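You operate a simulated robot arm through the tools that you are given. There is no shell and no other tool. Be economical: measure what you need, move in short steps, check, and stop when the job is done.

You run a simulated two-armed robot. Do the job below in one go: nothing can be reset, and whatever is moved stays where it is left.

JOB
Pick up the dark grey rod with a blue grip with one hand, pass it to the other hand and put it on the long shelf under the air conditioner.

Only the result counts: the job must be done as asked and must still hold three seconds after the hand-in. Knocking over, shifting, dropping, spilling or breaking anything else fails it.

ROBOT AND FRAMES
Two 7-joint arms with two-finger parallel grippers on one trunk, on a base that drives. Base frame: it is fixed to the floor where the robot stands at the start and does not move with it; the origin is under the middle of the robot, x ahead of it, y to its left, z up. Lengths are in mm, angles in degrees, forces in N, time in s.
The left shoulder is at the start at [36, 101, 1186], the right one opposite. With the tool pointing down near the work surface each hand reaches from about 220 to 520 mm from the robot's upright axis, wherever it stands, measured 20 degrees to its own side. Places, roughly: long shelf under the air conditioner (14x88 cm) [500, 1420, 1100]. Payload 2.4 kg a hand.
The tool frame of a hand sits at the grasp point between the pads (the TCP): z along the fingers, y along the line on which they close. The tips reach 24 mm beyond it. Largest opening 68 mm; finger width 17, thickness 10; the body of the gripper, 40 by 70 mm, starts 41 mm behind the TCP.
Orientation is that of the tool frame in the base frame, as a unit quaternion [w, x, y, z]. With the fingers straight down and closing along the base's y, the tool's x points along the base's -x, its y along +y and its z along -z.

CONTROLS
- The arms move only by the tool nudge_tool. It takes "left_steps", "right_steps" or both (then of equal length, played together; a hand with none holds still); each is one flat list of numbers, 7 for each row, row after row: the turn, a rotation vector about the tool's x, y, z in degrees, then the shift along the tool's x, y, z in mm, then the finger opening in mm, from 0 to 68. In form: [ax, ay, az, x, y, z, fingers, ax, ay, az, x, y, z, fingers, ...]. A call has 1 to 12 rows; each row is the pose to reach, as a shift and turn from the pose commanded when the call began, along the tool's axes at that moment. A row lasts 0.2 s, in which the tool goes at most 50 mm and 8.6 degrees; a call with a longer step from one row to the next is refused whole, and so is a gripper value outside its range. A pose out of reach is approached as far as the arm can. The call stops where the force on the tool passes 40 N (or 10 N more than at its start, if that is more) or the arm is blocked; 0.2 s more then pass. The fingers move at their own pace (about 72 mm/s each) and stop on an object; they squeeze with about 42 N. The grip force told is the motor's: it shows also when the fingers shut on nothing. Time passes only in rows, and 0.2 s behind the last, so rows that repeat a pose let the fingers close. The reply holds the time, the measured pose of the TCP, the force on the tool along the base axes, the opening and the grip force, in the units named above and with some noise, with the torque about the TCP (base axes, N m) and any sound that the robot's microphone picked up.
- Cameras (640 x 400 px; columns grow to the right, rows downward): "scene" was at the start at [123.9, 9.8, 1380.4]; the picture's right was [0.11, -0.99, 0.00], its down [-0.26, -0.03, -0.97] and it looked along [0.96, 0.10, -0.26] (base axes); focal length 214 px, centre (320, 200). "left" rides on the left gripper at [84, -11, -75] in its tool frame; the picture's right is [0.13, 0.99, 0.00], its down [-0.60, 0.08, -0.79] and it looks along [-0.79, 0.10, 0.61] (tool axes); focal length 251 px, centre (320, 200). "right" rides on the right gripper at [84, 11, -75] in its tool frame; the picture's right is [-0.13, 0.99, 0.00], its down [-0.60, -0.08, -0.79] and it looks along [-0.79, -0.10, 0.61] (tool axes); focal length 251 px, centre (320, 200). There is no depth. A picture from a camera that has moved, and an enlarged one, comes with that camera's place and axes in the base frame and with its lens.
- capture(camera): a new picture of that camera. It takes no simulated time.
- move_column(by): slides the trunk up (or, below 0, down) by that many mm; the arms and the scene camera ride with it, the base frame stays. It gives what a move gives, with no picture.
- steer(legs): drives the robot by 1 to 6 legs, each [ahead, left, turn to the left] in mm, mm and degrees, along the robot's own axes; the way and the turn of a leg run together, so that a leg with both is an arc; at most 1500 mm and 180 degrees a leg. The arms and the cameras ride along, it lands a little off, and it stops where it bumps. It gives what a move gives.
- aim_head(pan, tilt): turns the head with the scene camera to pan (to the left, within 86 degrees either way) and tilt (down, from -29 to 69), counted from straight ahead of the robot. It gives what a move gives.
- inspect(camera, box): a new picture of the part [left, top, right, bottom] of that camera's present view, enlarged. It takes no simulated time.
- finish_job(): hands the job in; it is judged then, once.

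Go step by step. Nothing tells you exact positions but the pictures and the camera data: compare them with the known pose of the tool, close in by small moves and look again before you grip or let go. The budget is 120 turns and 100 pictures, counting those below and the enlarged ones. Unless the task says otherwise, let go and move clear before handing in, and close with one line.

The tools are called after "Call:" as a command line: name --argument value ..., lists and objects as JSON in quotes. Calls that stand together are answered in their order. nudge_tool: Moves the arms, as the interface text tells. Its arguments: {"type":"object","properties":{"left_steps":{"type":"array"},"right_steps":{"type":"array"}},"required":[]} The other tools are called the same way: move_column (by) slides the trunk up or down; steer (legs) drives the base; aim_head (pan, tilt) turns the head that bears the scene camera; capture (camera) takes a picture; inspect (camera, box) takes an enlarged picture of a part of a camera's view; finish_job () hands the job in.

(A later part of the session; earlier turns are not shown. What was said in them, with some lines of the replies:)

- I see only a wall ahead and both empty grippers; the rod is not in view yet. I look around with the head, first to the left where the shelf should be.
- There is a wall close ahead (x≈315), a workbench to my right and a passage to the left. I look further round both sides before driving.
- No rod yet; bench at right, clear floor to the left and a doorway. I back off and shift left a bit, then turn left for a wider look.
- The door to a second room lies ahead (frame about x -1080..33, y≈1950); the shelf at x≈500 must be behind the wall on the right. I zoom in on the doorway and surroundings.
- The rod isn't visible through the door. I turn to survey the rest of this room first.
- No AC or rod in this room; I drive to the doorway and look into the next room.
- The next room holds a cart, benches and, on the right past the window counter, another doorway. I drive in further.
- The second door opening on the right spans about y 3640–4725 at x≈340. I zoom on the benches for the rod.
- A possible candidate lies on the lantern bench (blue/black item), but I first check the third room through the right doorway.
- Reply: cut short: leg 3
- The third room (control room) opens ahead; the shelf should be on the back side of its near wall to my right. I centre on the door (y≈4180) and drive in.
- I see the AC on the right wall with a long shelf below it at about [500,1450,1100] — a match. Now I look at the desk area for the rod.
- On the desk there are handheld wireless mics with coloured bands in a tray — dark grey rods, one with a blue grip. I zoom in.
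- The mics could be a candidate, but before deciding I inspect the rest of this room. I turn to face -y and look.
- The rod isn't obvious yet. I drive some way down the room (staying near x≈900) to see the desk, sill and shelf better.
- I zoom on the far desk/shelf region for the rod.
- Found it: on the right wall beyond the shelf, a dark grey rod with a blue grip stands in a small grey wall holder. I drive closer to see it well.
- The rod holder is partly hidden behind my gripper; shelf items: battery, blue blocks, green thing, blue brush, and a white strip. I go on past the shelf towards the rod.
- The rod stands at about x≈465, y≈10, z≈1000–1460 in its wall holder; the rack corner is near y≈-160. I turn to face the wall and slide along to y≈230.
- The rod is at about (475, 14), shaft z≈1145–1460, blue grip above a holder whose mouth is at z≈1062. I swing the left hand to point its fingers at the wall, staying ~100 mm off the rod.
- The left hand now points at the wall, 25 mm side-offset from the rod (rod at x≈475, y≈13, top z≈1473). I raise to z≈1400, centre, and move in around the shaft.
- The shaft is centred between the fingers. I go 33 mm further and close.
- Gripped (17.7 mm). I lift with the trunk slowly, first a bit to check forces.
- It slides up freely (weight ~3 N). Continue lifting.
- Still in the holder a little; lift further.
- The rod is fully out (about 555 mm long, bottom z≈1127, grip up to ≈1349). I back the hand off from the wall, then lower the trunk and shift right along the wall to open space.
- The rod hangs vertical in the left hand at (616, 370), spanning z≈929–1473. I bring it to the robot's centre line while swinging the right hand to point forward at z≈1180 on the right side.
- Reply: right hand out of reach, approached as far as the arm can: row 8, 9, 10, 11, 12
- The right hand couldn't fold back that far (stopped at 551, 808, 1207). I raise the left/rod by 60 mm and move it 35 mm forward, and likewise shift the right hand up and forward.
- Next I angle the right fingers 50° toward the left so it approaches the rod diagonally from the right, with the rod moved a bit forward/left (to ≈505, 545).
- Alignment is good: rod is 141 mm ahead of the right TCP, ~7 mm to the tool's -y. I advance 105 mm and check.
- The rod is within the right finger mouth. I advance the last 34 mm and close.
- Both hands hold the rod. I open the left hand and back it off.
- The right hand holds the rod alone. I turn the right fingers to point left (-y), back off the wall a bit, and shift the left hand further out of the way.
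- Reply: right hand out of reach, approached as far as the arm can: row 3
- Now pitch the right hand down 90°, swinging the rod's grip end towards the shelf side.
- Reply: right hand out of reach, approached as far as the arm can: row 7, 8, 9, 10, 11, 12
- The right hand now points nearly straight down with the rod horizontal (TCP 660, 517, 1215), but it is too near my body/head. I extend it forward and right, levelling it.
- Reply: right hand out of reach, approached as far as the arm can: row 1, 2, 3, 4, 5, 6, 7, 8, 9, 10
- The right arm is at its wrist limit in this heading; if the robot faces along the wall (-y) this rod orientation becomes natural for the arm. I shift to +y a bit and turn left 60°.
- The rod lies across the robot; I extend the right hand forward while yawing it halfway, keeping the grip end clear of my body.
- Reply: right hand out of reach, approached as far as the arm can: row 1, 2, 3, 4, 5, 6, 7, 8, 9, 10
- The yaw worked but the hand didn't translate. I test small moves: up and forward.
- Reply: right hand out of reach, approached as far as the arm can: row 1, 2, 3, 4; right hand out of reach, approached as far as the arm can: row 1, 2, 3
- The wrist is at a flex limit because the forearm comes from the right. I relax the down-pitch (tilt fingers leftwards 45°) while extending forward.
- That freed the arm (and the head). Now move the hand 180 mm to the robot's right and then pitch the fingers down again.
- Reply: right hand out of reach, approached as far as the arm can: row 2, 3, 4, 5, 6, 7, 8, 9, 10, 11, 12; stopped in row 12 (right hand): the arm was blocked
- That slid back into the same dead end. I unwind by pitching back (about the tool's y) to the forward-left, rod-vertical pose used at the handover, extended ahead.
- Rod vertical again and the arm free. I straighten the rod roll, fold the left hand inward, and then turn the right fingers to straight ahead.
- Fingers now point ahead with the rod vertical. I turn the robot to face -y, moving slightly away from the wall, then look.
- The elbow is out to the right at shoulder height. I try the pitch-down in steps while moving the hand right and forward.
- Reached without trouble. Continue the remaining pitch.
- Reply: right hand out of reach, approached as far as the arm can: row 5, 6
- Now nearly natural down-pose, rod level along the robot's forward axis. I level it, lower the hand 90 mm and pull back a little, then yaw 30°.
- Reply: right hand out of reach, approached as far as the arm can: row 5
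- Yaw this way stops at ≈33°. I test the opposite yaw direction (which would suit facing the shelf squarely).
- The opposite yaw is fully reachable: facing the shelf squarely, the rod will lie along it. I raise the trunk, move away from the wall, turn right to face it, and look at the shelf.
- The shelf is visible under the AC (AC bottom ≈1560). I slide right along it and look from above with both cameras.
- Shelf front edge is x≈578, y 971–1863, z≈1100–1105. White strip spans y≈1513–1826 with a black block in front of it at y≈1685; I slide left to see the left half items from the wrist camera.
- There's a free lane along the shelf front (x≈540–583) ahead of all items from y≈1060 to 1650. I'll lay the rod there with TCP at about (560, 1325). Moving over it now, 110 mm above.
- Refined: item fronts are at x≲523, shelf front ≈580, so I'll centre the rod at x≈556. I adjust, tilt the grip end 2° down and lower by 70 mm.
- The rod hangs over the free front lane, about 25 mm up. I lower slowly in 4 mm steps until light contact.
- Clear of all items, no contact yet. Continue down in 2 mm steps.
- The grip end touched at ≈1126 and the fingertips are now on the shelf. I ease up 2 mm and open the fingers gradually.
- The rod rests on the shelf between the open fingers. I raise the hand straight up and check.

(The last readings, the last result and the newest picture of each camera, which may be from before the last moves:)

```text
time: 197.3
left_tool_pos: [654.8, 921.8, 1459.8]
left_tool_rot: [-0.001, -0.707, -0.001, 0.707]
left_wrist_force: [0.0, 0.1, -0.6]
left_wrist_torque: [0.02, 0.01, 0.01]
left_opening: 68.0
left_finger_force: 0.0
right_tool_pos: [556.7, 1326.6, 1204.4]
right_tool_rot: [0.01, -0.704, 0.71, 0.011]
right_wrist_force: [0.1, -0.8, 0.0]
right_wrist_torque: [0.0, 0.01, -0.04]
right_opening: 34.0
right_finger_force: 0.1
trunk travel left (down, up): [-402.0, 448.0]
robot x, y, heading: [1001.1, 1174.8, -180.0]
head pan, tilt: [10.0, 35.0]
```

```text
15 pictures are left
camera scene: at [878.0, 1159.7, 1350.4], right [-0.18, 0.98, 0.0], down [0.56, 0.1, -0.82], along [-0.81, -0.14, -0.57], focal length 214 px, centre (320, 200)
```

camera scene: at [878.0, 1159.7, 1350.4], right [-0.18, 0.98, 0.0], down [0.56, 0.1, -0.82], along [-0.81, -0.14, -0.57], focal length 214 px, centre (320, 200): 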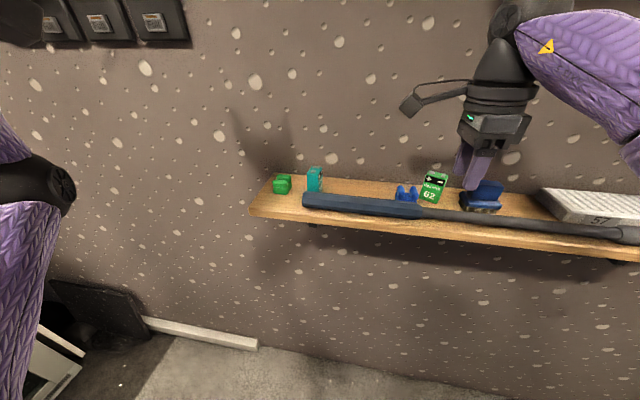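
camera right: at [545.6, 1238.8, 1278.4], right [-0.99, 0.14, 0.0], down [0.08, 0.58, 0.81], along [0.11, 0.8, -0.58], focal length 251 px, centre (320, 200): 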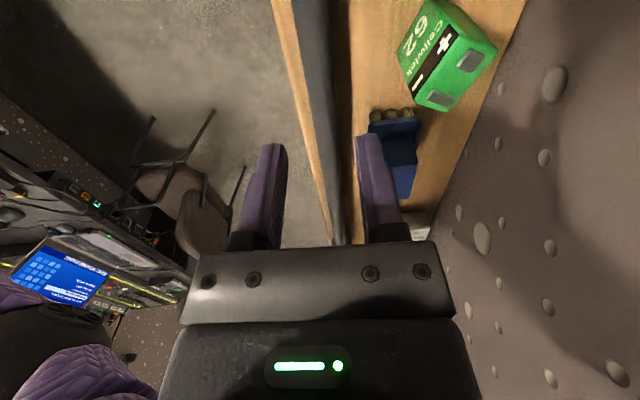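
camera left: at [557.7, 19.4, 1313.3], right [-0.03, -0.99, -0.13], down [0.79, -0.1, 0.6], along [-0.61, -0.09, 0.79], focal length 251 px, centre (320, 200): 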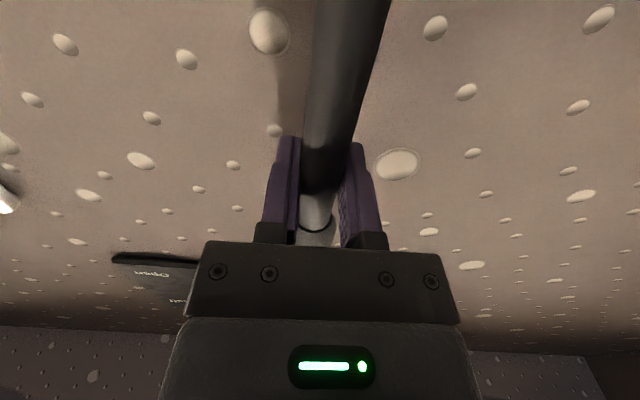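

The rod lies stably along the shelf. I back the robot off and verify once.

Call:
steer --legs '[[-110, 0, 0]]'

Call:
aim_head --pan -10 --tilt 30

Call:
inspect --camera "scene" --box '[100, 120, 580, 320]'

```text
time: 198.5
left_tool_pos: [764.0, 922.2, 1460.4]
left_tool_rot: [0.001, 0.707, 0.001, -0.707]
left_wrist_force: [0.0, 0.5, 0.2]
left_wrist_torque: [0.0, 0.01, 0.04]
left_opening: 68.1
left_finger_force: 0.1
right_tool_pos: [665.7, 1325.3, 1205.6]
right_tool_rot: [0.011, -0.704, 0.71, 0.011]
right_wrist_force: [0.5, 0.5, 0.7]
right_wrist_torque: [0.0, 0.01, -0.03]
right_opening: 34.0
right_finger_force: 0.1
trunk travel left (down, up): [-402.0, 448.0]
robot x, y, heading: [1105.3, 1172.9, -180.0]
head pan, tilt: [10.0, 35.0]
```

```text
time: 199.4
left_tool_pos: [762.2, 922.7, 1459.4]
left_tool_rot: [-0.001, -0.707, -0.001, 0.707]
left_wrist_force: [0.2, 0.6, -0.1]
left_wrist_torque: [-0.01, 0.01, 0.01]
left_opening: 68.1
left_finger_force: 0.1
right_tool_pos: [665.2, 1326.7, 1204.5]
right_tool_rot: [0.01, -0.703, 0.711, 0.011]
right_wrist_force: [-0.3, 0.6, 0.0]
right_wrist_torque: [0.02, 0.0, 0.0]
right_opening: 34.2
right_finger_force: 0.0
trunk travel left (down, up): [-402.0, 448.0]
robot x, y, heading: [1104.9, 1179.0, -180.0]
head pan, tilt: [-10.0, 30.0]
```

```text
1.33 times, centred on (340, 220) of scene
camera zoom: at [983.0, 1191.1, 1358.1], right [0.17, 0.99, 0.0], down [0.49, -0.09, -0.87], along [-0.85, 0.15, -0.5], focal length 286 px, centre (293, 173)
```

zoom: 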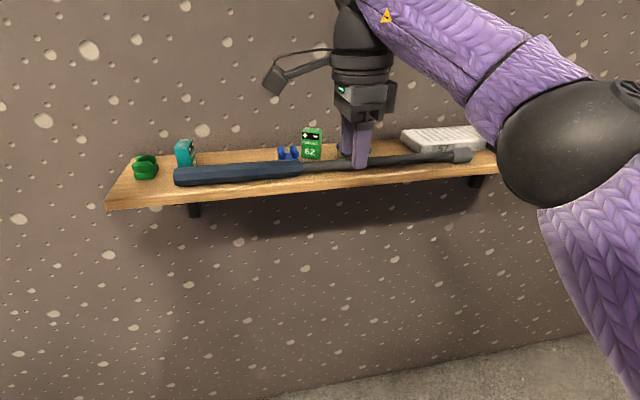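

The rod lies flat along the shelf front, the other items I can see are standing where they were, and both hands are clear. I hand in.

Call:
finish_job

```text
The job is handed in.
```

The left hand took the rod from its wall holder and passed it to the right hand, which laid it along the front of the long shelf under the air conditioner. The other shelf items I could see in the last picture had not moved. The right arm hid the small black block at the shelf's right end, but the rod's end stops about 50 mm short of it.
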